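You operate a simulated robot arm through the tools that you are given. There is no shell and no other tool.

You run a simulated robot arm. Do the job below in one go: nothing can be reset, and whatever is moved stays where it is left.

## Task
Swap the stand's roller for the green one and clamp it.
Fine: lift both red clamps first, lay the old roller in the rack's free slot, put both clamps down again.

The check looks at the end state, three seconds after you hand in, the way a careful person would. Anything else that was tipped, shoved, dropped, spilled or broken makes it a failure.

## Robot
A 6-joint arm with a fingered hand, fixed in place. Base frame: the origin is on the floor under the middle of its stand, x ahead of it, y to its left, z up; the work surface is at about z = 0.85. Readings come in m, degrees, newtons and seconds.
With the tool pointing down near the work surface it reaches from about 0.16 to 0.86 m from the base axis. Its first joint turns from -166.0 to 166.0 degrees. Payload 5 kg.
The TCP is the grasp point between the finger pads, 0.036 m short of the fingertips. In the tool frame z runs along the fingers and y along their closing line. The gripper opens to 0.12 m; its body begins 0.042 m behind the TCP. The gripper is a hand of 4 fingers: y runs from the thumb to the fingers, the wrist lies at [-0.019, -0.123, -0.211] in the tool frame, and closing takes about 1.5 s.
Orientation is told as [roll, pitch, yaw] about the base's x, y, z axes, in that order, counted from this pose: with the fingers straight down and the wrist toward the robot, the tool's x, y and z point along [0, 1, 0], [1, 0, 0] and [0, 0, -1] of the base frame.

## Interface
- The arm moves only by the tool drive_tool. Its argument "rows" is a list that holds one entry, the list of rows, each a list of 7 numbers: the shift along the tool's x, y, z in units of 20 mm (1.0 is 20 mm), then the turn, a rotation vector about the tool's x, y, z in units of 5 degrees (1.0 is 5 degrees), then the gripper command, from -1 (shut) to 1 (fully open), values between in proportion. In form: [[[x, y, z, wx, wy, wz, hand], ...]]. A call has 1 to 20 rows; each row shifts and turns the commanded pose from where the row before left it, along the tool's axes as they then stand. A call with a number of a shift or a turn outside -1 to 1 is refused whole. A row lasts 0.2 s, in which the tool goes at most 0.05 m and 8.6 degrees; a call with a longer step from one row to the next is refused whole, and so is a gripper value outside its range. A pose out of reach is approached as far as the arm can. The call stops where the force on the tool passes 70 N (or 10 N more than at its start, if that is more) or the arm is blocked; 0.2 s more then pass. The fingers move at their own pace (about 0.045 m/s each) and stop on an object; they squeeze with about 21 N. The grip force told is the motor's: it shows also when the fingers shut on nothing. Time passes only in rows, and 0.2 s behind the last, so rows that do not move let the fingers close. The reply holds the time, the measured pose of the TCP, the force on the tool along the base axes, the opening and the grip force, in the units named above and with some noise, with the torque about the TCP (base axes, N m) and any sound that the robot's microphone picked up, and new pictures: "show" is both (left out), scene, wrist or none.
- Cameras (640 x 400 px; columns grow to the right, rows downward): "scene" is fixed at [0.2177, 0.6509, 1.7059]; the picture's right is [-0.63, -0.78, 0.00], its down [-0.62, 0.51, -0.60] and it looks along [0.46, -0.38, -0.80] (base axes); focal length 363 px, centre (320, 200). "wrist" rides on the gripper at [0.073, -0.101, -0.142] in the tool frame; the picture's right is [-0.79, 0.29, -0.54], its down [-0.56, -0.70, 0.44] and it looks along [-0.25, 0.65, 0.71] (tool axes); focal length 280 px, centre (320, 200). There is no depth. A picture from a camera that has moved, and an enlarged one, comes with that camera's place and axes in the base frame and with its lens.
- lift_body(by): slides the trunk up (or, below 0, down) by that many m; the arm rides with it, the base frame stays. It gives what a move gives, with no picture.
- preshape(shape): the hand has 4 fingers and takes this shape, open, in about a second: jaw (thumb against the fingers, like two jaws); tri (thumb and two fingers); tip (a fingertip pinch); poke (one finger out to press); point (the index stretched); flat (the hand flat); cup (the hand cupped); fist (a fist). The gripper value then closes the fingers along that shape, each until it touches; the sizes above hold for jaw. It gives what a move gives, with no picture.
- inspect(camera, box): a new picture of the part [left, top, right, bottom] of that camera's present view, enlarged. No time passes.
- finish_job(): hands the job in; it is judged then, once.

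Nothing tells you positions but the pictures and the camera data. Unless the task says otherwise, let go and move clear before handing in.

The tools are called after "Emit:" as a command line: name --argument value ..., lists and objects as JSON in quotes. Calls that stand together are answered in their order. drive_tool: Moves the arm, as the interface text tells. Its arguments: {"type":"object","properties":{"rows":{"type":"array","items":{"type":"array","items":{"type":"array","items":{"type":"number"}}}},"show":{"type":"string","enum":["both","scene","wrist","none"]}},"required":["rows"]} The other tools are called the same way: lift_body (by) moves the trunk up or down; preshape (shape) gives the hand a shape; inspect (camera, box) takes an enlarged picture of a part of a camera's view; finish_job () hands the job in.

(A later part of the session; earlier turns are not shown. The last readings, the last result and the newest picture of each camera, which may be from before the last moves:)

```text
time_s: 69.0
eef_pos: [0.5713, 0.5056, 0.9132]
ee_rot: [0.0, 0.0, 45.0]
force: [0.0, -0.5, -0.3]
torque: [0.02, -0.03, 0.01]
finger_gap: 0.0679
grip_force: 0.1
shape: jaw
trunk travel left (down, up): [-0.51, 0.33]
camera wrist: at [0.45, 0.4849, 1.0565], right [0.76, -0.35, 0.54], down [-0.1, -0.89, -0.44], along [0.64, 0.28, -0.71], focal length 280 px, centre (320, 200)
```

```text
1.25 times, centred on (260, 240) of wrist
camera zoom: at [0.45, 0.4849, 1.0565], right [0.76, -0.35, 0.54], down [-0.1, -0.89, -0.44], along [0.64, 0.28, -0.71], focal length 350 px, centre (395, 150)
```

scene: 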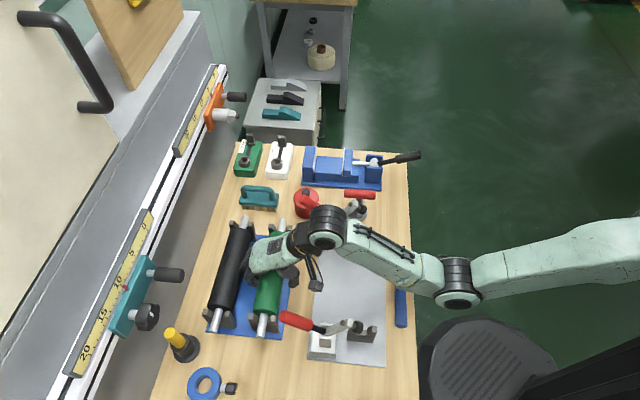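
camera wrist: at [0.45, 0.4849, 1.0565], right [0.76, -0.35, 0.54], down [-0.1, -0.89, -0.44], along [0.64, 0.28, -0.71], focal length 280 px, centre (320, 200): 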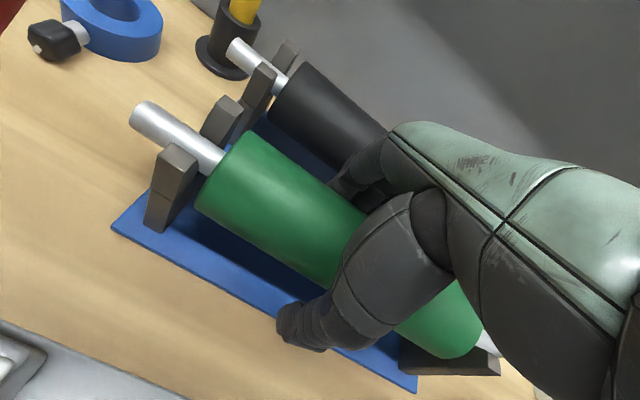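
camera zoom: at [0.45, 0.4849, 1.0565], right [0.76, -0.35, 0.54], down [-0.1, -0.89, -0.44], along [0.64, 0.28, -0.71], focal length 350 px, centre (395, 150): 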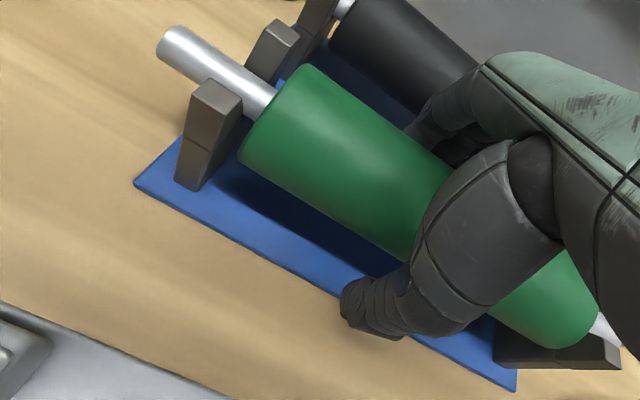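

The hand straddles the green roller with no contact on either neighbour. I'll centre by 2 mm and close the grip.

Emit:
drive_tool --rows '[[[0, 0.1, 0, 0, 0, 0, 0.12], [0, 0, 0, 0, 0, 0, -1], [0, 0, 0, 0, 0, 0, -1], [0, 0, 0, 0, 0, 0, -1], [0, 0, 0, 0, 0, 0, -1], [0, 0, 0, 0, 0, 0, -1], [0, 0, 0, 0, 0, 0, -1]]]' --show "both"

Emit:
inspect --camera "scene" --box '[195, 205, 305, 345]'

```text
time_s: 70.6
eef_pos: [0.5749, 0.5057, 0.913]
ee_rot: [0.1, 0.1, 44.9]
force: [-0.3, 0.4, -1.0]
torque: [0.03, 0.05, 0.01]
finger_gap: 0.0332
grip_force: 20.9
shape: jaw
trunk travel left (down, up): [-0.51, 0.33]
camera wrist: at [0.452, 0.4863, 1.0563], right [0.76, -0.35, 0.54], down [-0.1, -0.89, -0.44], along [0.64, 0.28, -0.71], focal length 280 px, centre (320, 200)
```

scene: 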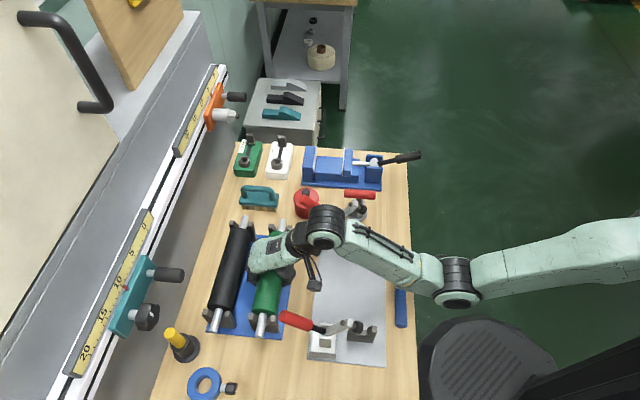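
wrist: 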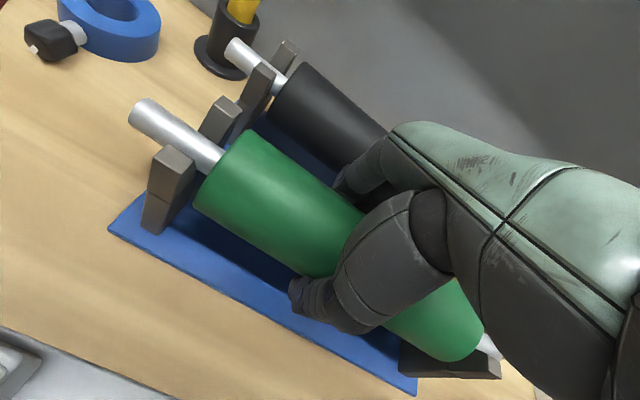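

```text
2.86 times, centred on (250, 275) of scene
camera zoom: at [0.2177, 0.6509, 1.7059], right [-0.63, -0.78, 0.0], down [-0.62, 0.51, -0.6], along [0.46, -0.38, -0.8], focal length 1038 px, centre (520, -14)
```

zoom: 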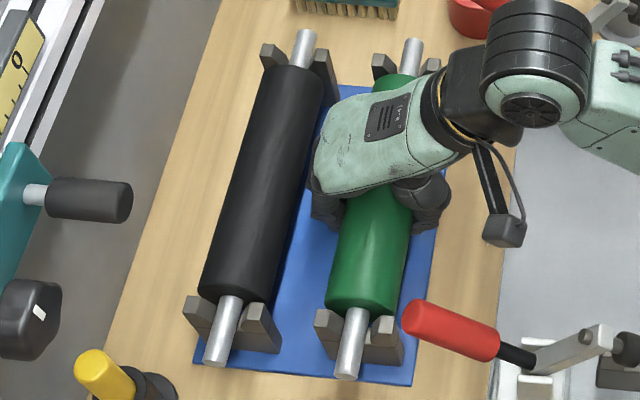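

The green roller is gripped. I'll lift it straight up out of the rack.

Emit:
drive_tool --rows '[[[0, 0, -0.3, 0, 0, 0, -1], [0, 0, -0.4, 0, 0, 0, -1], [0, 0, -0.5, 0, 0, 0, -1], [0, 0, -0.6, 0, 0, 0, -1], [0, 0, -0.7, 0, 0, 0, -1], [0, 0, -0.7, 0, 0, 0, -1], [0, 0, -0.7, 0, 0, 0, -1]]]' --show "both"

Emit:
inspect --camera "scene" --box '[195, 205, 305, 345]'

```text
time_s: 72.2
eef_pos: [0.5748, 0.5083, 0.991]
ee_rot: [-0.1, 0.1, 45.0]
force: [-0.6, -0.3, -3.8]
torque: [0.04, 0.03, 0.0]
finger_gap: 0.0334
grip_force: 21.3
shape: jaw
trunk travel left (down, up): [-0.51, 0.33]
camera wrist: at [0.4518, 0.4868, 1.1342], right [0.76, -0.35, 0.54], down [-0.1, -0.89, -0.44], along [0.64, 0.28, -0.71], focal length 280 px, centre (320, 200)
```

scene: 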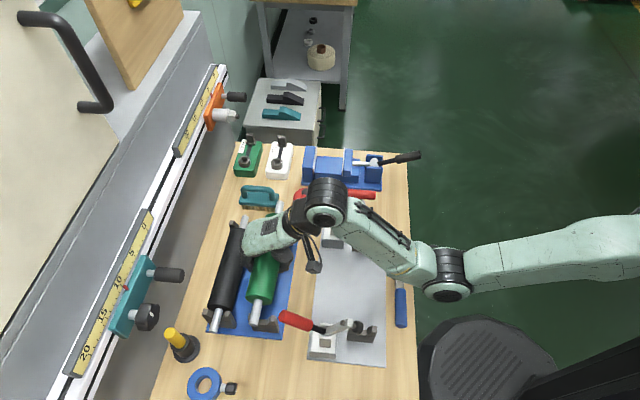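
wrist: 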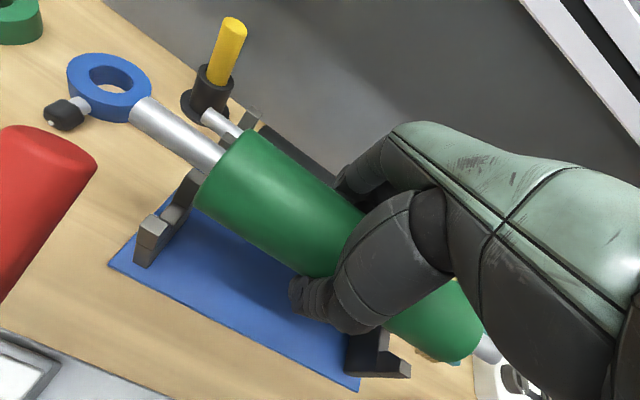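

```text
2.86 times, centred on (250, 275) of scene
camera zoom: at [0.2177, 0.6509, 1.7059], right [-0.63, -0.78, 0.0], down [-0.62, 0.51, -0.6], along [0.46, -0.38, -0.8], focal length 1038 px, centre (520, -14)
```

zoom: 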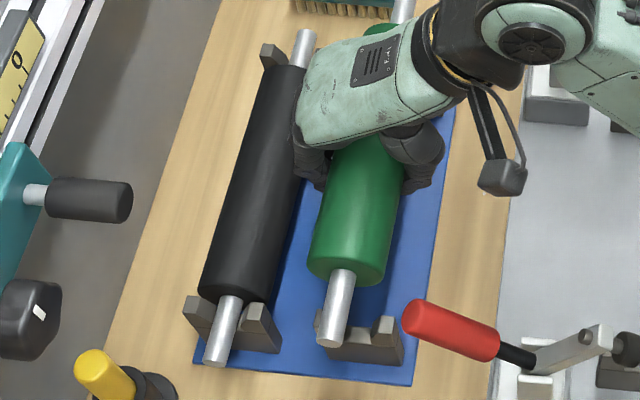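

The green roller is up and level, and the black one is undisturbed. I'll raise the trunk partway back, which lifts the roller to about z 1.11 before it crosses the clamps.

Emit:
lift_body --by 0.12

```text
time_s: 73.7
eef_pos: [0.5736, 0.5066, 1.1097]
ee_rot: [0.0, 0.1, 45.1]
force: [0.0, -0.9, -3.1]
torque: [0.04, 0.06, -0.01]
finger_gap: 0.0332
grip_force: 20.9
shape: jaw
trunk travel left (down, up): [-0.63, 0.21]
```

Now I'll carry it back over the open clamps toward the robot side of the stand.

Emit:
drive_tool --rows '[[[0, -0.94, 0, 0, 0, 0, -1], [0, -0.94, 0, 0, 0, 0, -1], [0, -0.94, 0, 0, 0, 0, -1], [0, -0.94, 0, 0, 0, 0, -1], [0, -0.94, 0, 0, 0, 0, -1], [0, -0.94, 0, 0, 0, 0, -1], [0, -0.94, 0, 0, 0, 0, -1], [0, -0.94, 0, 0, 0, 0, -1], [0, -0.94, 0, 0, 0, 0, -1], [0, -0.94, 0, 0, 0, 0, -1], [0, -0.94, 0, 0, 0, 0, -1], [0, -0.94, 0, 0, 0, 0, -1], [0, -0.94, 0, 0, 0, 0, -1], [0, -0.94, 0, 0, 0, 0, -1]]]' --show "both"

Emit:
inspect --camera "scene" --box '[290, 200, 430, 370]'

```text
time_s: 76.7
eef_pos: [0.4142, 0.345, 1.0506]
ee_rot: [0.0, -0.3, 45.0]
force: [-0.2, 0.4, -3.0]
torque: [-0.01, 0.0, 0.03]
finger_gap: 0.0332
grip_force: 20.9
shape: jaw
out of reach, approached as far as the arm can: row 8, 9, 10, 11, 12, 13, 14
trunk travel left (down, up): [-0.63, 0.21]
camera wrist: at [0.2907, 0.3253, 1.1934], right [0.76, -0.36, 0.54], down [-0.1, -0.89, -0.45], along [0.64, 0.29, -0.71], focal length 280 px, centre (320, 200)
```

scene: 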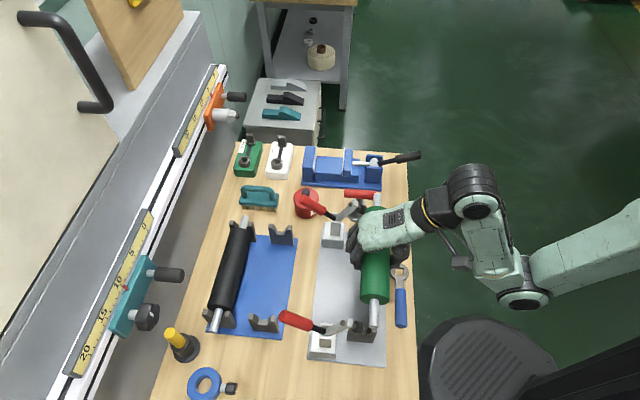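
wrist: 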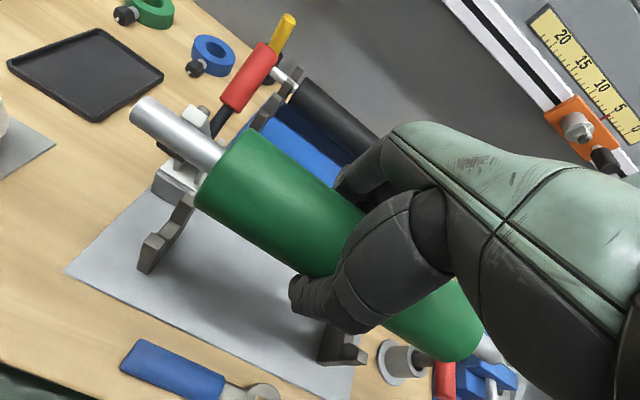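

```text
2.35 times, centred on (360, 285) of scene
camera zoom: at [0.2177, 0.6509, 1.7059], right [-0.63, -0.78, 0.0], down [-0.62, 0.51, -0.6], along [0.46, -0.38, -0.8], focal length 855 px, centre (226, 0)
```

zoom: 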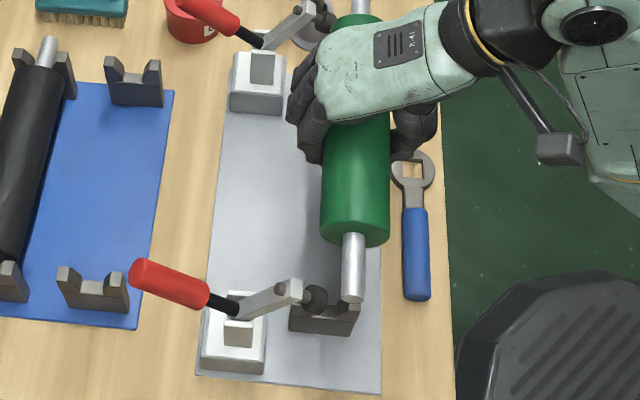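

The inner reach limit pulled the path lower (z 1.05), but nothing touched and the clamps are still open. I'll raise the trunk back to its original height, where this region was reachable before.

Emit:
lift_body --by 0.12

```text
time_s: 78.2
eef_pos: [0.4151, 0.3458, 1.1706]
ee_rot: [0.1, -0.2, 45.0]
force: [0.8, -0.9, -4.1]
torque: [0.02, 0.07, -0.01]
finger_gap: 0.0333
grip_force: 21.5
shape: jaw
trunk travel left (down, up): [-0.75, 0.09]
```

The trunk is back at its start height. I'll shift toward the robot and down, keeping the shaft clear of the clamp pads.

Emit:
drive_tool --rows '[[[0, -0.5, 0.7, 0, 0, 0, -1], [0, -0.5, 0.7, 0, 0, 0, -1], [0, -0.5, 0.7, 0, 0, 0, -1], [0, -0.5, 0.7, 0, 0, 0, -1], [0, 0, 0.7, 0, 0, 0, -1]]]' --show "both"

Emit:
inspect --camera "scene" --box '[290, 200, 430, 370]'

```text
time_s: 79.4
eef_pos: [0.3874, 0.3198, 1.1]
ee_rot: [0.0, -0.4, 45.0]
force: [0.5, 1.9, -3.8]
torque: [0.09, 0.05, 0.01]
finger_gap: 0.0331
grip_force: 20.5
shape: jaw
trunk travel left (down, up): [-0.75, 0.09]
camera wrist: at [0.2639, 0.298, 1.2429], right [0.76, -0.36, 0.54], down [-0.1, -0.89, -0.45], along [0.64, 0.29, -0.71], focal length 280 px, centre (320, 200)
```

scene: 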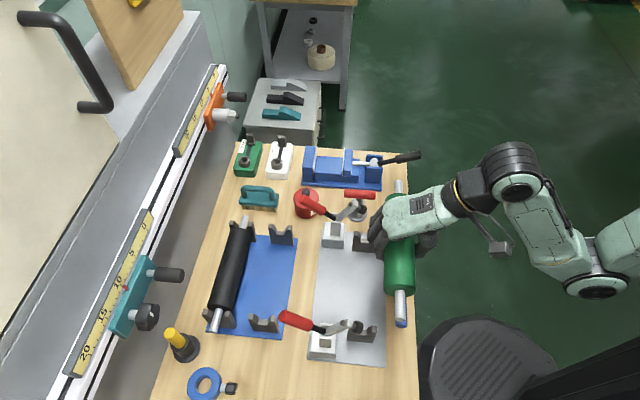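
wrist: 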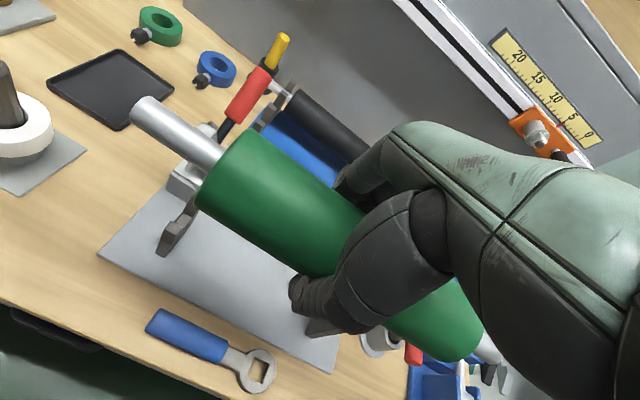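

```text
2.35 times, centred on (360, 285) of scene
camera zoom: at [0.2177, 0.6509, 1.7059], right [-0.63, -0.78, 0.0], down [-0.62, 0.51, -0.6], along [0.46, -0.38, -0.8], focal length 855 px, centre (226, 0)
```

zoom: 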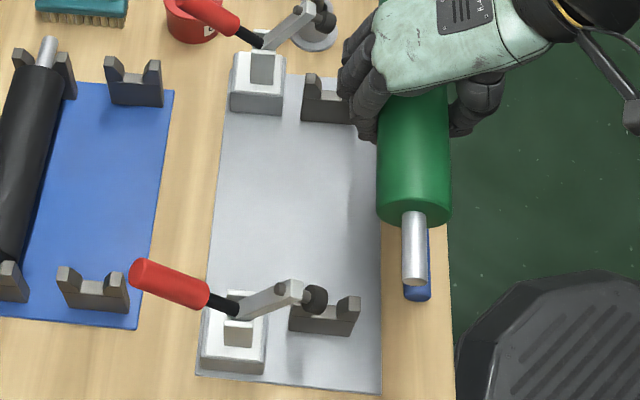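

I'm at the same waypoint I used on the way out. I'll descend on the robot side to just above prong height (z ≈ 0.956), staying below pad level.

Emit:
drive_tool --rows '[[[0, 0, 0.9, 0, 0, 0, -1], [0, 0, 0.9, 0, 0, 0, -1], [0, 0, 0.9, 0, 0, 0, -1], [0, 0, 0.9, 0, 0, 0, -1], [0, 0, 0.9, 0, 0, 0, -1], [0, 0, 0.9, 0, 0, 0, -1], [0, 0, 0.9, 0, 0, 0, -1], [0, 0, 0.9, 0, 0, 0, -1], [0, 0, 0, 0, 0, 0, -1]]]' --show "both"

Emit:
inspect --camera "scene" --box '[310, 290, 400, 365]'

Emit:
inspect --camera "wrist" --box '[80, 50, 320, 290]'

```text
time_s: 81.4
eef_pos: [0.388, 0.3185, 0.9563]
ee_rot: [0.0, -0.4, 45.1]
force: [0.2, 0.7, -4.4]
torque: [0.01, 0.03, -0.01]
finger_gap: 0.0331
grip_force: 21.0
shape: jaw
trunk travel left (down, up): [-0.75, 0.09]
camera wrist: at [0.2646, 0.2982, 1.0988], right [0.76, -0.36, 0.54], down [-0.1, -0.89, -0.45], along [0.64, 0.29, -0.71], focal length 280 px, centre (320, 200)
```

scene: 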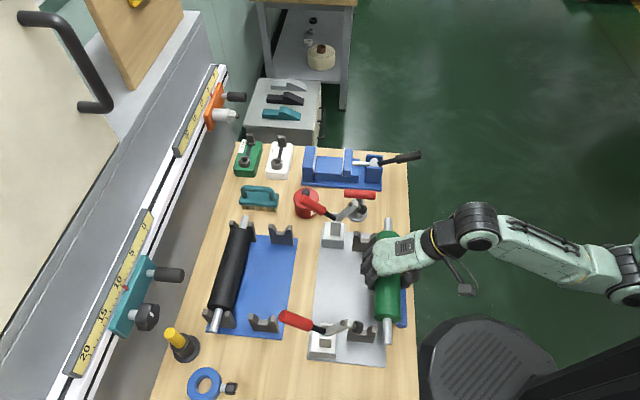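
wrist: 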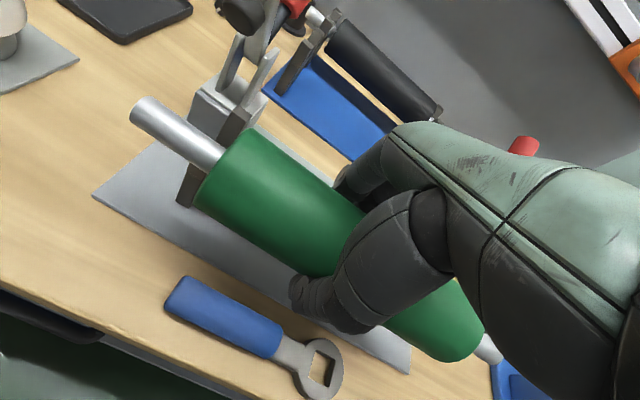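

```text
5.33 times, centred on (355, 328) of scene
camera zoom: at [0.2177, 0.6509, 1.7059], right [-0.63, -0.78, 0.0], down [-0.62, 0.51, -0.6], along [0.46, -0.38, -0.8], focal length 1937 px, centre (133, -480)
```

zoom: 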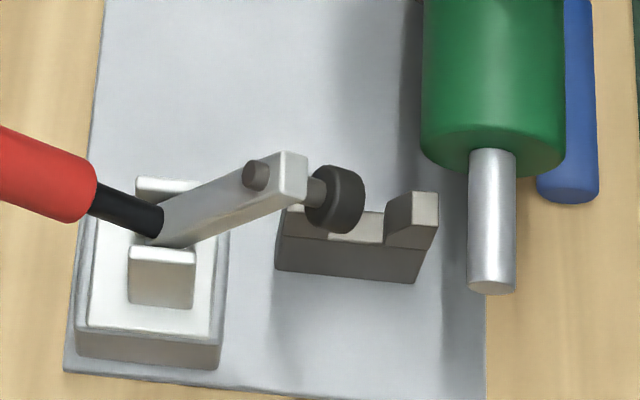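

```text
1.67 times, centred on (200, 170) of wrist
camera zoom: at [0.2646, 0.2982, 1.0988], right [0.76, -0.36, 0.54], down [-0.1, -0.89, -0.45], along [0.64, 0.29, -0.71], focal length 467 px, centre (520, 250)
```

zoom: 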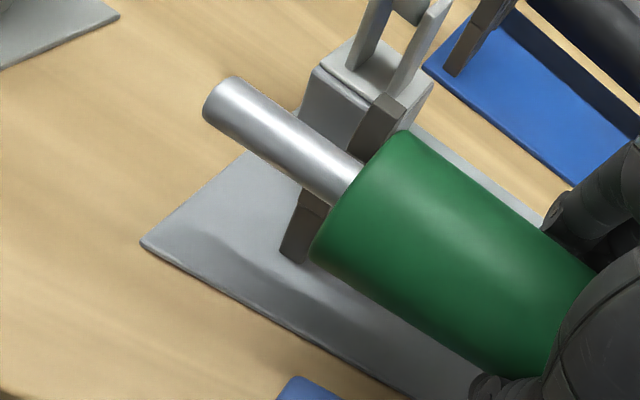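

The roller is at the right height between prongs and pads. I'll slide it outboard 50 mm over the stand's notches.

Emit:
drive_tool --rows '[[[0, 0.6, 0, 0, 0, 0, -1], [0, 0.65, 0, 0, 0, 0, -1], [0, 0.65, 0, 0, 0, 0, -1], [0, 0.58, 0, 0, 0, 0, -1], [0, 0, 0, 0, 0, 0, -1]]]' --show "both"

Emit:
inspect --camera "scene" --box '[310, 290, 400, 365]'

Emit:
inspect --camera "wrist" --box '[80, 50, 320, 290]'

```text
time_s: 82.6
eef_pos: [0.4243, 0.3542, 0.9567]
ee_rot: [-0.1, -0.3, 45.1]
force: [-0.5, -0.1, -2.6]
torque: [0.03, 0.02, 0.01]
finger_gap: 0.0329
grip_force: 21.3
shape: jaw
trunk travel left (down, up): [-0.75, 0.09]
camera wrist: at [0.2994, 0.3335, 1.099], right [0.76, -0.36, 0.54], down [-0.1, -0.89, -0.45], along [0.64, 0.29, -0.71], focal length 280 px, centre (320, 200)
```

scene: 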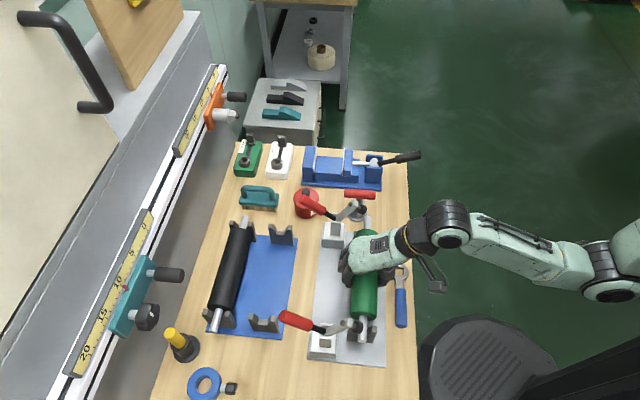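
wrist: 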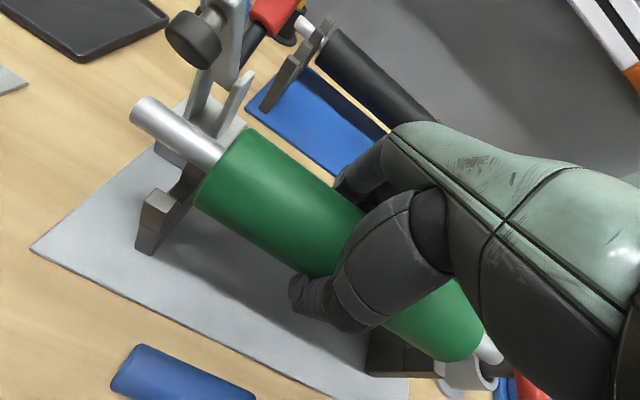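

```text
5.33 times, centred on (355, 328) of scene
camera zoom: at [0.2177, 0.6509, 1.7059], right [-0.63, -0.78, 0.0], down [-0.62, 0.51, -0.6], along [0.46, -0.38, -0.8], focal length 1937 px, centre (133, -480)
```

zoom: 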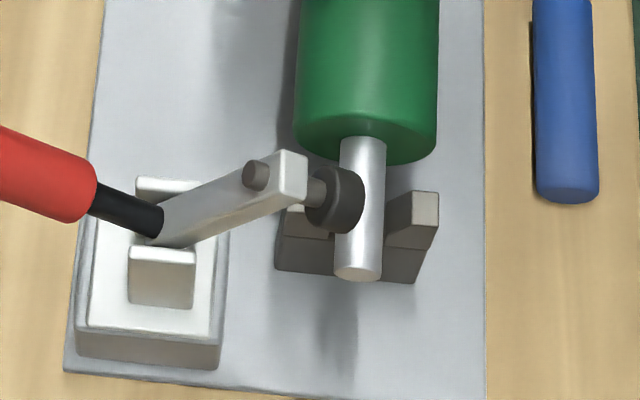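

```text
1.67 times, centred on (200, 170) of wrist
camera zoom: at [0.2994, 0.3335, 1.099], right [0.76, -0.36, 0.54], down [-0.1, -0.89, -0.45], along [0.64, 0.29, -0.71], focal length 467 px, centre (520, 250)
```

zoom: 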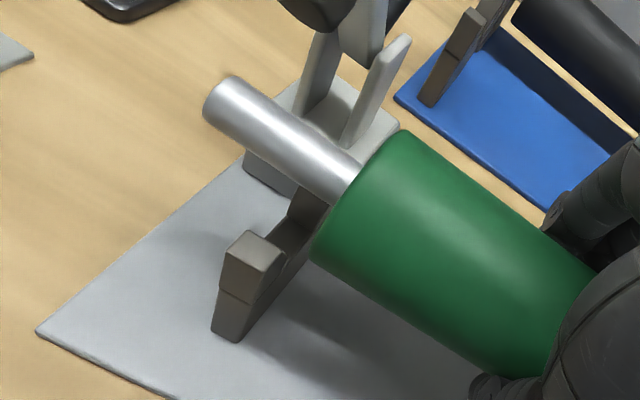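

It's well placed, with the shaft about 2–3 mm outboard of the notch centre. I'll correct that and lower slowly.

Emit:
drive_tool --rows '[[[0, -0.12, 0.2, 0, 0, 0, -1], [0, 0, 0.3, 0, 0, 0, -1], [0, 0, 0.3, 0, 0, 0, -1], [0, 0, 0.3, 0, 0, 0, -1], [0, 0, 0.3, 0, 0, 0, -1], [0, 0, 0.2, 0, 0, 0, -1], [0, 0, 0, 0, 0, 0, -1]]]' --show "both"

Emit:
inspect --camera "scene" --box '[310, 290, 400, 365]'

Emit:
inspect --camera "wrist" --box '[80, 50, 320, 290]'

```text
time_s: 84.2
eef_pos: [0.4201, 0.3533, 0.9252]
ee_rot: [-0.1, -0.3, 45.1]
force: [0.4, -0.1, -4.6]
torque: [0.06, 0.05, 0.0]
finger_gap: 0.0329
grip_force: 20.6
shape: jaw
trunk travel left (down, up): [-0.75, 0.09]
camera wrist: at [0.2971, 0.3323, 1.0676], right [0.76, -0.36, 0.54], down [-0.1, -0.89, -0.45], along [0.64, 0.29, -0.71], focal length 280 px, centre (320, 200)
```

scene: 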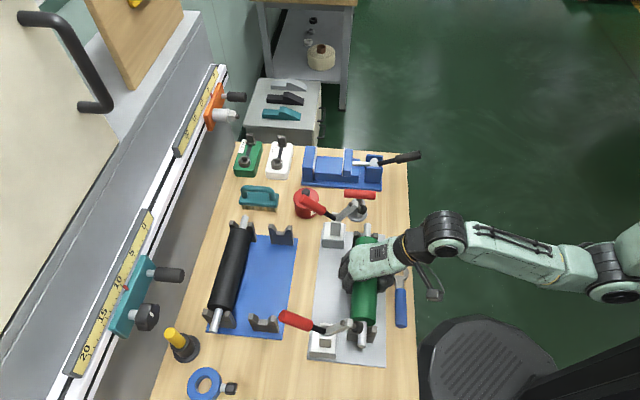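
wrist: 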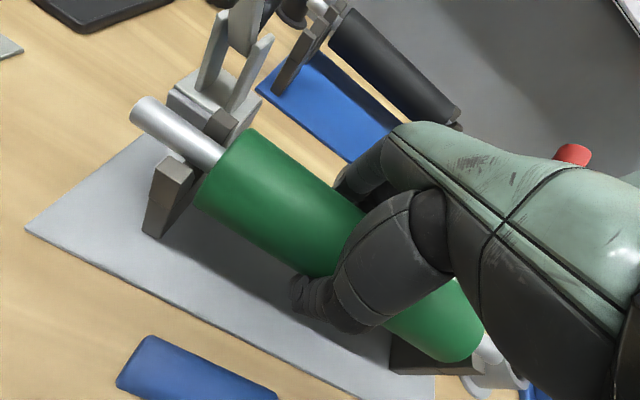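

```text
5.33 times, centred on (355, 328) of scene
camera zoom: at [0.2177, 0.6509, 1.7059], right [-0.63, -0.78, 0.0], down [-0.62, 0.51, -0.6], along [0.46, -0.38, -0.8], focal length 1937 px, centre (133, -480)
```

zoom: 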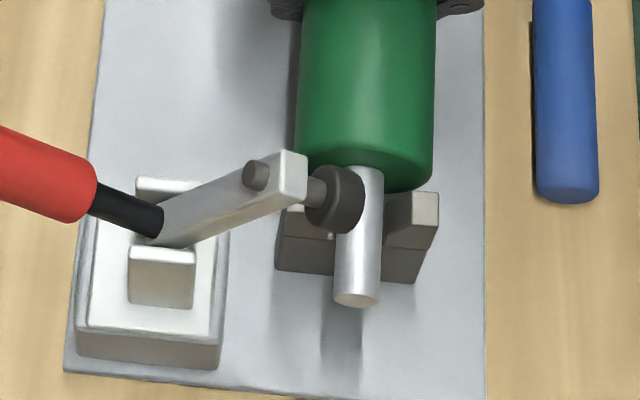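

```text
1.67 times, centred on (200, 170) of wrist
camera zoom: at [0.2971, 0.3323, 1.0676], right [0.76, -0.36, 0.54], down [-0.1, -0.89, -0.45], along [0.64, 0.29, -0.71], focal length 467 px, centre (520, 250)
```

zoom: 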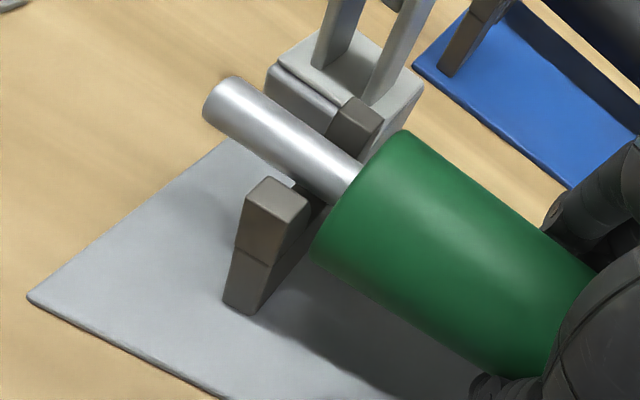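

The shaft is descending between the prongs with no contact. I'll continue the last ~10 mm in small steps.

Emit:
drive_tool --rows '[[[0, 0, 0.2, 0, 0, 0, -1], [0, 0, 0.15, 0, 0, 0, -1], [0, 0, 0.1, 0, 0, 0, -1], [0, 0, 0, 0, 0, 0, -1]]]' --show "none"

Emit:
inspect --camera "scene" --box '[310, 290, 400, 365]'

```text
time_s: 85.2
eef_pos: [0.4208, 0.3522, 0.9146]
ee_rot: [0.0, -0.3, 45.1]
force: [0.2, 0.3, -3.0]
torque: [-0.06, -0.02, 0.06]
finger_gap: 0.0329
grip_force: 21.1
shape: jaw
trunk travel left (down, up): [-0.75, 0.09]
```

```text
5.33 times, centred on (355, 328) of scene
camera zoom: at [0.2177, 0.6509, 1.7059], right [-0.63, -0.78, 0.0], down [-0.62, 0.51, -0.6], along [0.46, -0.38, -0.8], focal length 1937 px, centre (133, -480)
```

zoom: 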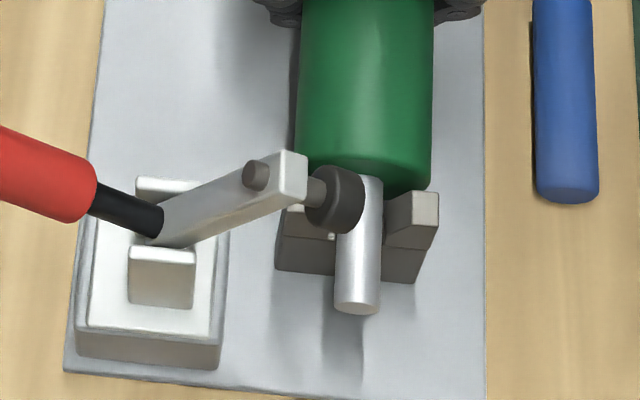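

It's nearly seated and the load is starting to transfer. A few more millimetres.

Emit:
drive_tool --rows '[[[0, 0, 0.1, 0, 0, 0, -1], [0, 0, 0.1, 0, 0, 0, -1], [0, 0, 0, 0, 0, 0, -1]]]' --show "none"

Emit:
inspect --camera "scene" --box '[310, 290, 400, 365]'

Emit:
inspect --camera "scene" --box '[310, 205, 400, 280]'

```text
time_s: 86.0
eef_pos: [0.4189, 0.3513, 0.9111]
ee_rot: [0.0, -0.3, 45.0]
force: [1.5, -0.4, -0.8]
torque: [0.08, -0.01, 0.02]
finger_gap: 0.0332
grip_force: 21.3
shape: jaw
trunk travel left (down, up): [-0.75, 0.09]
```

```text
5.33 times, centred on (355, 328) of scene
camera zoom: at [0.2177, 0.6509, 1.7059], right [-0.63, -0.78, 0.0], down [-0.62, 0.51, -0.6], along [0.46, -0.38, -0.8], focal length 1937 px, centre (133, -480)
```

zoom: 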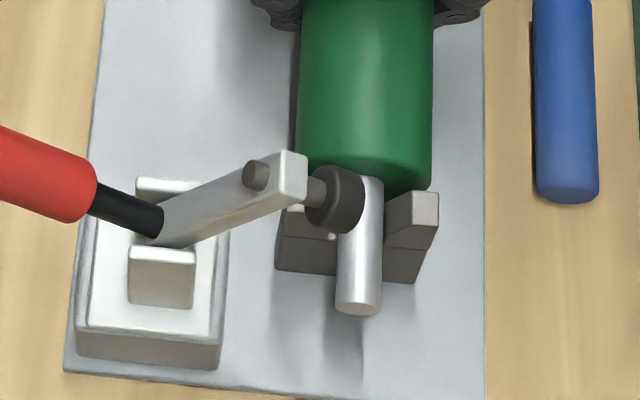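

```text
5.33 times, centred on (355, 242) of scene
camera zoom: at [0.2177, 0.6509, 1.7059], right [-0.63, -0.78, 0.0], down [-0.62, 0.51, -0.6], along [0.46, -0.38, -0.8], focal length 1937 px, centre (133, -27)
```

zoom: 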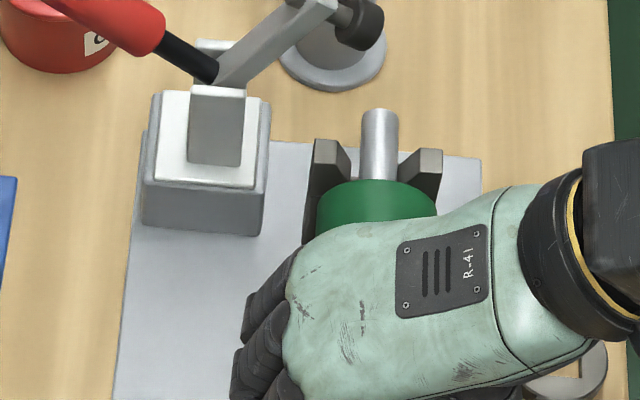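

Both ends match where the black roller sat. One more small press to confirm seating, nudging the hand back 2 mm outboard to stay centred.

Emit:
drive_tool --rows '[[[0, 0.1, 0.1, 0, 0, 0, -1], [0, 0, 0.05, 0, 0, 0, -1], [0, 0, 0, 0, 0, 0, -1]]]' --show "none"

Emit:
inspect --camera "scene" --box '[310, 290, 400, 365]'

```text
time_s: 86.8
eef_pos: [0.4205, 0.3533, 0.9098]
ee_rot: [0.0, -0.4, 45.0]
force: [-2.6, -6.1, 10.6]
torque: [0.01, 0.08, 0.03]
finger_gap: 0.0339
grip_force: 20.4
shape: jaw
trunk travel left (down, up): [-0.75, 0.09]
```

```text
5.33 times, centred on (355, 328) of scene
camera zoom: at [0.2177, 0.6509, 1.7059], right [-0.63, -0.78, 0.0], down [-0.62, 0.51, -0.6], along [0.46, -0.38, -0.8], focal length 1937 px, centre (133, -480)
```

zoom: 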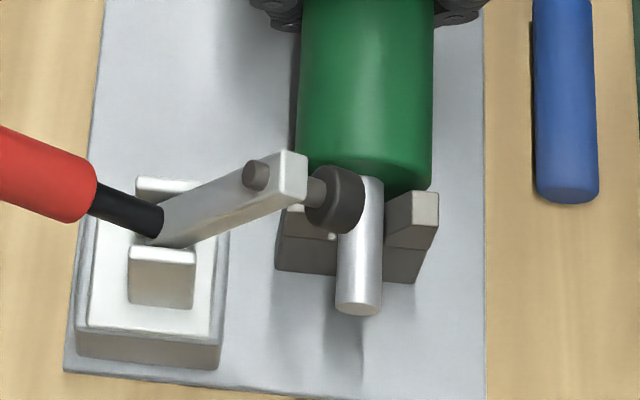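

The roller is firmly seated in the stand's notches. I'll relax the hand and open it.

Emit:
drive_tool --rows '[[[0, -0.08, -0.08, 0, 0, 0, -1], [0, 0, 0, 0, 0, 0, -0.2], [0, 0, 0, 0, 0, 0, -0.2], [0, 0, 0, 0, 0, 0, 0.1], [0, 0, 0, 0, 0, 0, 0.3], [0, 0, 0, 0, 0, 0, 0.5], [0, 0, 0, 0, 0, 0, 0.5], [0, 0, 0, 0, 0, 0, 0.5]]]' --show "both"

Emit:
inspect --camera "scene" --box '[290, 200, 410, 370]'

Emit:
inspect --camera "wrist" --box '[80, 50, 420, 400]'

```text
time_s: 88.6
eef_pos: [0.4206, 0.3538, 0.91]
ee_rot: [0.0, -0.3, 44.9]
force: [0.0, 0.3, 0.3]
torque: [-0.02, -0.01, 0.0]
finger_gap: 0.0895
grip_force: 0.1
shape: jaw
trunk travel left (down, up): [-0.75, 0.09]
camera wrist: at [0.2977, 0.3323, 1.0532], right [0.76, -0.36, 0.54], down [-0.1, -0.89, -0.45], along [0.64, 0.29, -0.71], focal length 280 px, centre (320, 200)
```

scene: 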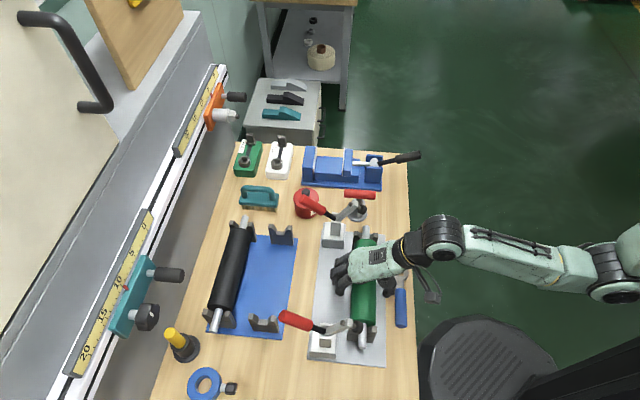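
wrist: 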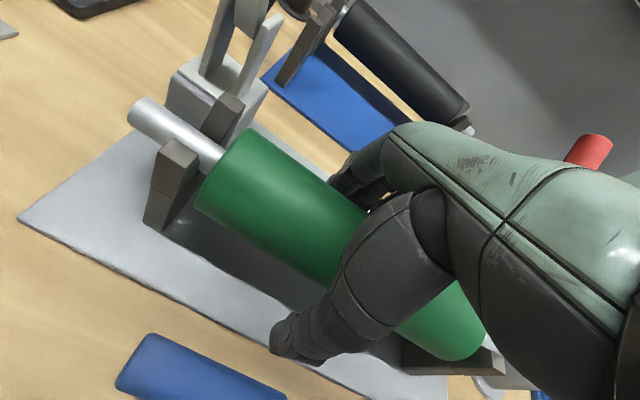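

```text
2.35 times, centred on (350, 285) of scene
camera zoom: at [0.2177, 0.6509, 1.7059], right [-0.63, -0.78, 0.0], down [-0.62, 0.51, -0.6], along [0.46, -0.38, -0.8], focal length 855 px, centre (249, 0)
```

zoom: 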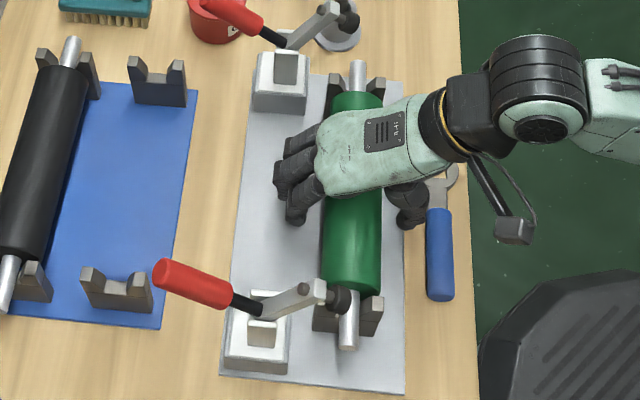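

```text
1.14 times, centred on (250, 225) of wrist
camera zoom: at [0.2977, 0.3323, 1.0532], right [0.76, -0.36, 0.54], down [-0.1, -0.89, -0.45], along [0.64, 0.29, -0.71], focal length 320 px, centre (400, 171)
```

zoom: 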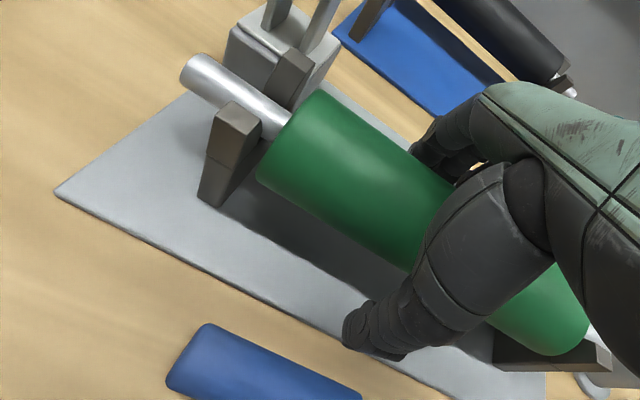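

The hand is open and the green roller stays seated. I'll rise straight up clear of everything, then close the hand for the clamping moves.

Emit:
drive_tool --rows '[[[0, 0, -0.4, 0, 0, 0, 0.5], [0, 0, -0.6, 0, 0, 0, 0.5], [0, 0, -0.9, 0, 0, 0, 0.5], [0, 0, -0.9, 0, 0, 0, 0.5], [0, 0, -0.9, 0, 0, 0, 0.5], [0, 0, -0.9, 0, 0, 0, 0.5], [0, 0, -0.9, 0, 0, 0, 0.5], [0, 0, -0.9, 0, 0, 0, 0.5], [0, 0, -0.9, 0, 0, 0, -1], [0, 0, -0.9, 0, 0, 0, -1], [0, 0, -0.9, 0, 0, 0, -1], [0, 0, -0.9, 0, 0, 0, -1], [0, 0, -0.9, 0, 0, 0, -1], [0, 0, 0, 0, 0, 0, -1], [0, 0, 0, 0, 0, 0, -1], [0, 0, 0, 0, 0, 0, -1]]]' --show "both"

Emit:
inspect --camera "scene" --box '[300, 180, 400, 270]'

Emit:
inspect --camera "scene" --box '[290, 280, 400, 370]'

```text
time_s: 92.0
eef_pos: [0.4206, 0.3515, 1.1285]
ee_rot: [0.1, -0.2, 45.0]
force: [0.3, 0.9, 0.1]
torque: [-0.01, 0.01, -0.01]
finger_gap: 0.0002
grip_force: 20.6
shape: jaw
trunk travel left (down, up): [-0.75, 0.09]
camera wrist: at [0.2965, 0.3304, 1.2713], right [0.76, -0.36, 0.54], down [-0.1, -0.89, -0.45], along [0.64, 0.29, -0.71], focal length 280 px, centre (320, 200)
```

scene: 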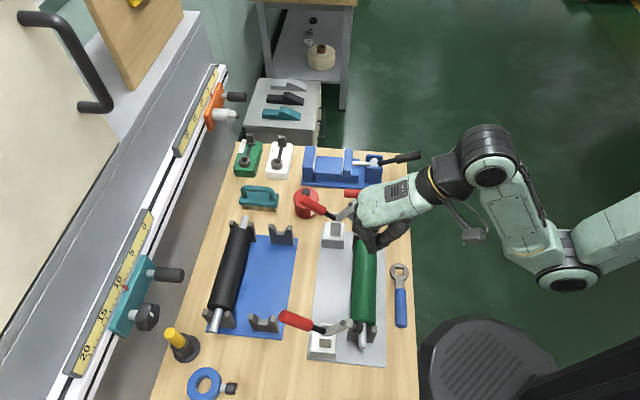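
wrist: 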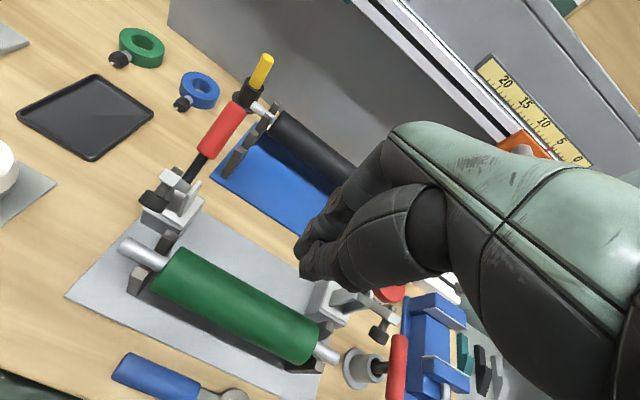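

```text
4.44 times, centred on (350, 225) of scene
camera zoom: at [0.2177, 0.6509, 1.7059], right [-0.63, -0.78, 0.0], down [-0.62, 0.51, -0.6], along [0.46, -0.38, -0.8], focal length 1614 px, centre (187, 89)
```

zoom: 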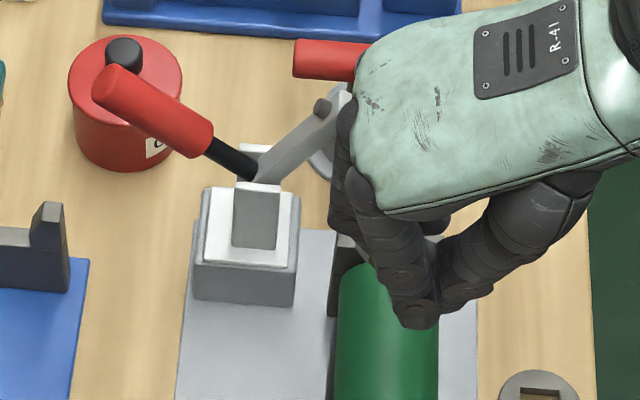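

```text
4.44 times, centred on (345, 325) of scene
camera zoom: at [0.2177, 0.6509, 1.7059], right [-0.63, -0.78, 0.0], down [-0.62, 0.51, -0.6], along [0.46, -0.38, -0.8], focal length 1614 px, centre (209, -356)
```

zoom: 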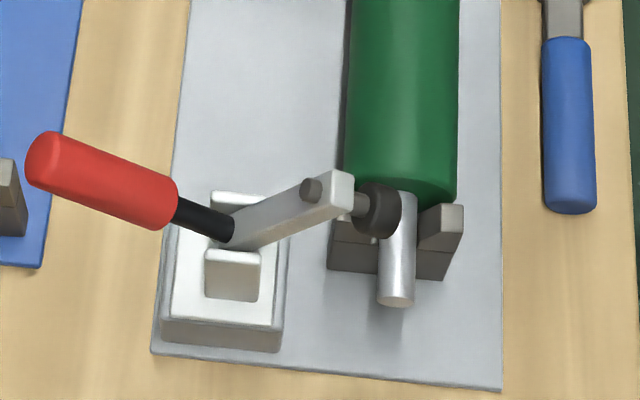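

The green roller is seated in both notches and both clamps are still open. I'll move above the gap between the far clamp's arm and handle, so the thumb side can sweep the arm back down.

Emit:
drive_tool --rows '[[[-0.94, 0.556, 0, 0, 0, 0, -1], [-0.94, 0.556, 0, 0, 0, 0, -1], [-0.94, 0.556, 0, 0, 0, 0, -1], [-0.94, 0.556, 0, 0, 0, 0, -1], [-0.94, 0.556, 0, 0, 0, 0, -1], [-0.94, 0.556, 0, 0, 0, 0, -1], [-0.94, 0.556, 0, 0, 0, 0, -1], [-0.94, 0.556, 0, 0, 0, 0, -1], [0, 0, 0, 0, 0, 0, -1]]]' --show "both"

Emit:
inspect --camera "scene" --box '[290, 150, 390, 250]'

Emit:
inspect --camera "wrist" --box '[160, 180, 400, 400]'

```text
time_s: 94.0
eef_pos: [0.5892, 0.3097, 1.1282]
ee_rot: [0.0, -0.4, 45.0]
force: [-0.7, -0.3, -0.5]
torque: [0.03, 0.04, 0.01]
finger_gap: 0.0
grip_force: 20.8
shape: jaw
trunk travel left (down, up): [-0.75, 0.09]
camera wrist: at [0.4656, 0.2882, 1.2715], right [0.76, -0.36, 0.54], down [-0.1, -0.89, -0.45], along [0.64, 0.29, -0.71], focal length 280 px, centre (320, 200)
```

scene: 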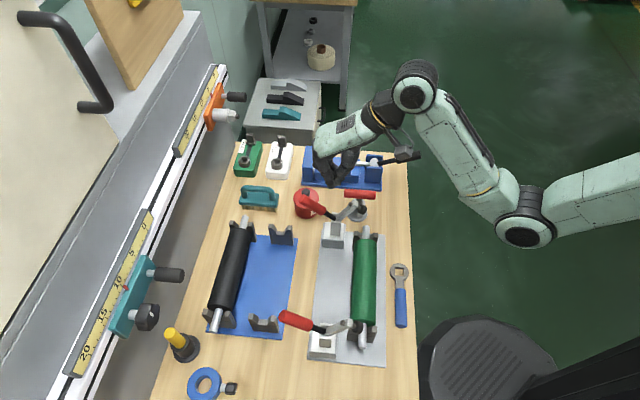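
wrist: 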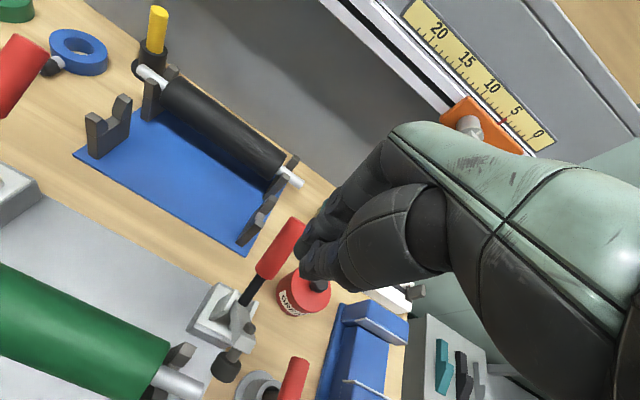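

```text
4.00 times, centred on (340, 200) of scene
camera zoom: at [0.2177, 0.6509, 1.7059], right [-0.63, -0.78, 0.0], down [-0.62, 0.51, -0.6], along [0.46, -0.38, -0.8], focal length 1453 px, centre (240, 200)
```

zoom: 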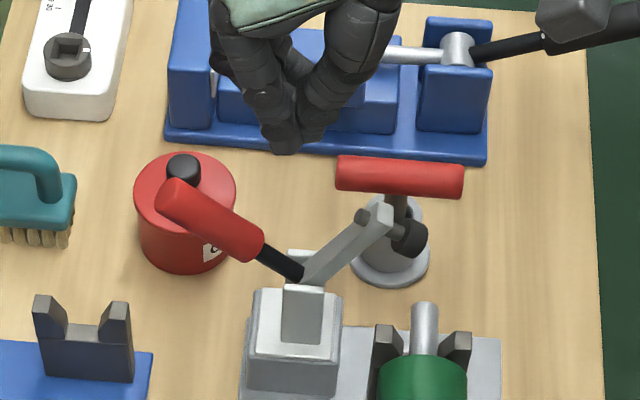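

```text
1.82 times, centred on (280, 290) of wrist
camera zoom: at [0.4656, 0.2882, 1.2715], right [0.76, -0.36, 0.54], down [-0.1, -0.89, -0.45], along [0.64, 0.29, -0.71], focal length 510 px, centre (393, 36)
```

zoom: 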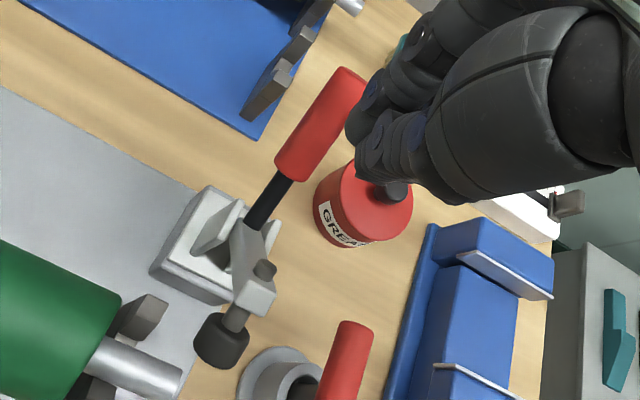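

The fingertips are over the gap between the far arm and its handle. I'll lower the closed hand into it.

Emit:
drive_tool --rows '[[[0, 0, 0.8, 0, 0, 0, -1], [0, 0, 0.8, 0, 0, 0, -1], [0, 0, 0.8, 0, 0, 0, -1], [0, 0, 0.7, 0, 0, 0, -1], [0, 0, 0.6, 0, 0, 0, -1], [0, 0, 0.6, 0, 0, 0, -1], [0, 0, 0, 0, 0, 0, -1]]]' --show "both"

Emit:
inspect --camera "scene" --box '[290, 150, 390, 250]'

Emit:
inspect --camera "wrist" --box '[160, 180, 400, 400]'

```text
time_s: 95.6
eef_pos: [0.5883, 0.3082, 1.0419]
ee_rot: [0.0, -0.3, 44.9]
force: [-0.7, 0.7, 0.0]
torque: [0.02, 0.0, -0.01]
finger_gap: 0.0
grip_force: 20.7
shape: jaw
trunk travel left (down, up): [-0.75, 0.09]
camera wrist: at [0.4651, 0.2877, 1.1849], right [0.76, -0.36, 0.54], down [-0.1, -0.89, -0.45], along [0.64, 0.29, -0.71], focal length 280 px, centre (320, 200)
```

scene: 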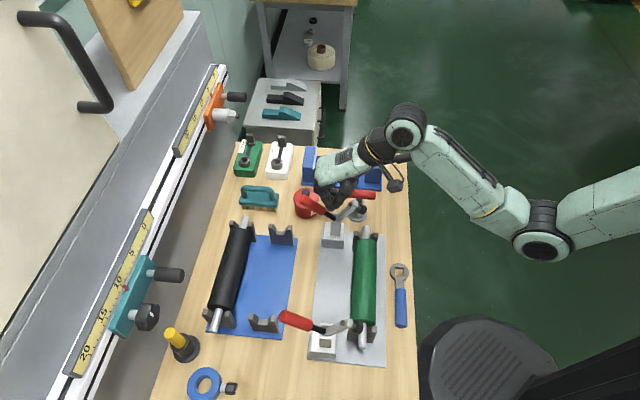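
wrist: 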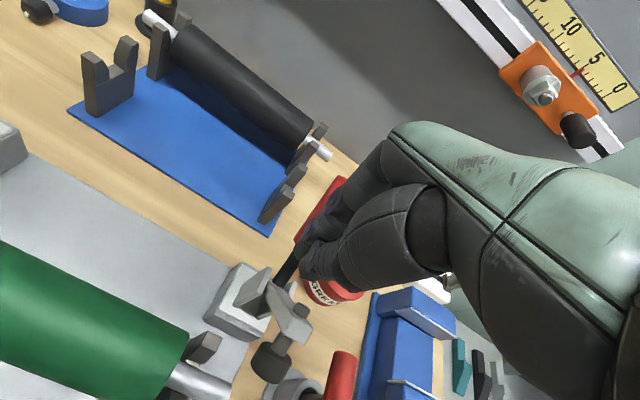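

```text
4.00 times, centred on (340, 200) of scene
camera zoom: at [0.2177, 0.6509, 1.7059], right [-0.63, -0.78, 0.0], down [-0.62, 0.51, -0.6], along [0.46, -0.38, -0.8], focal length 1453 px, centre (240, 200)
```

zoom: 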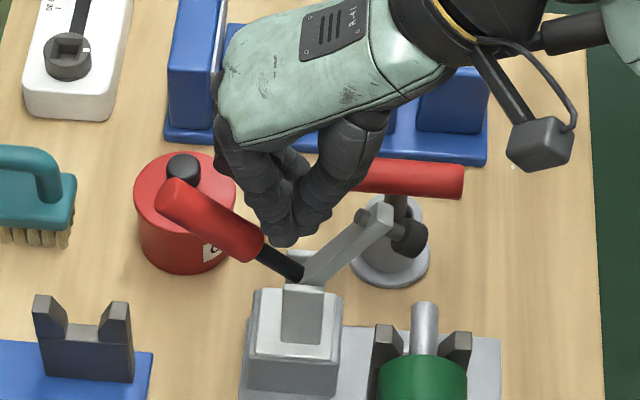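

```text
1.82 times, centred on (280, 290) of wrist
camera zoom: at [0.4651, 0.2877, 1.1849], right [0.76, -0.36, 0.54], down [-0.1, -0.89, -0.45], along [0.64, 0.29, -0.71], focal length 510 px, centre (393, 36)
```

zoom: 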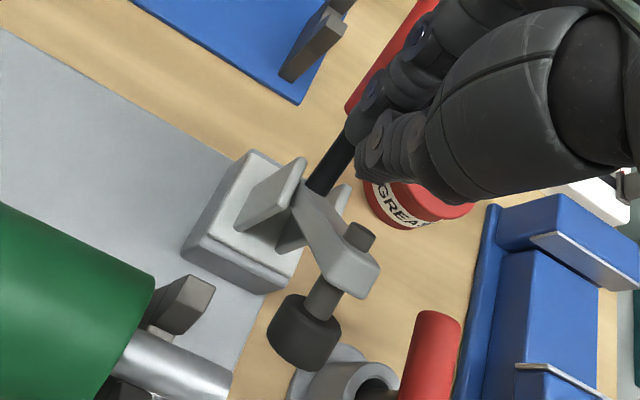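

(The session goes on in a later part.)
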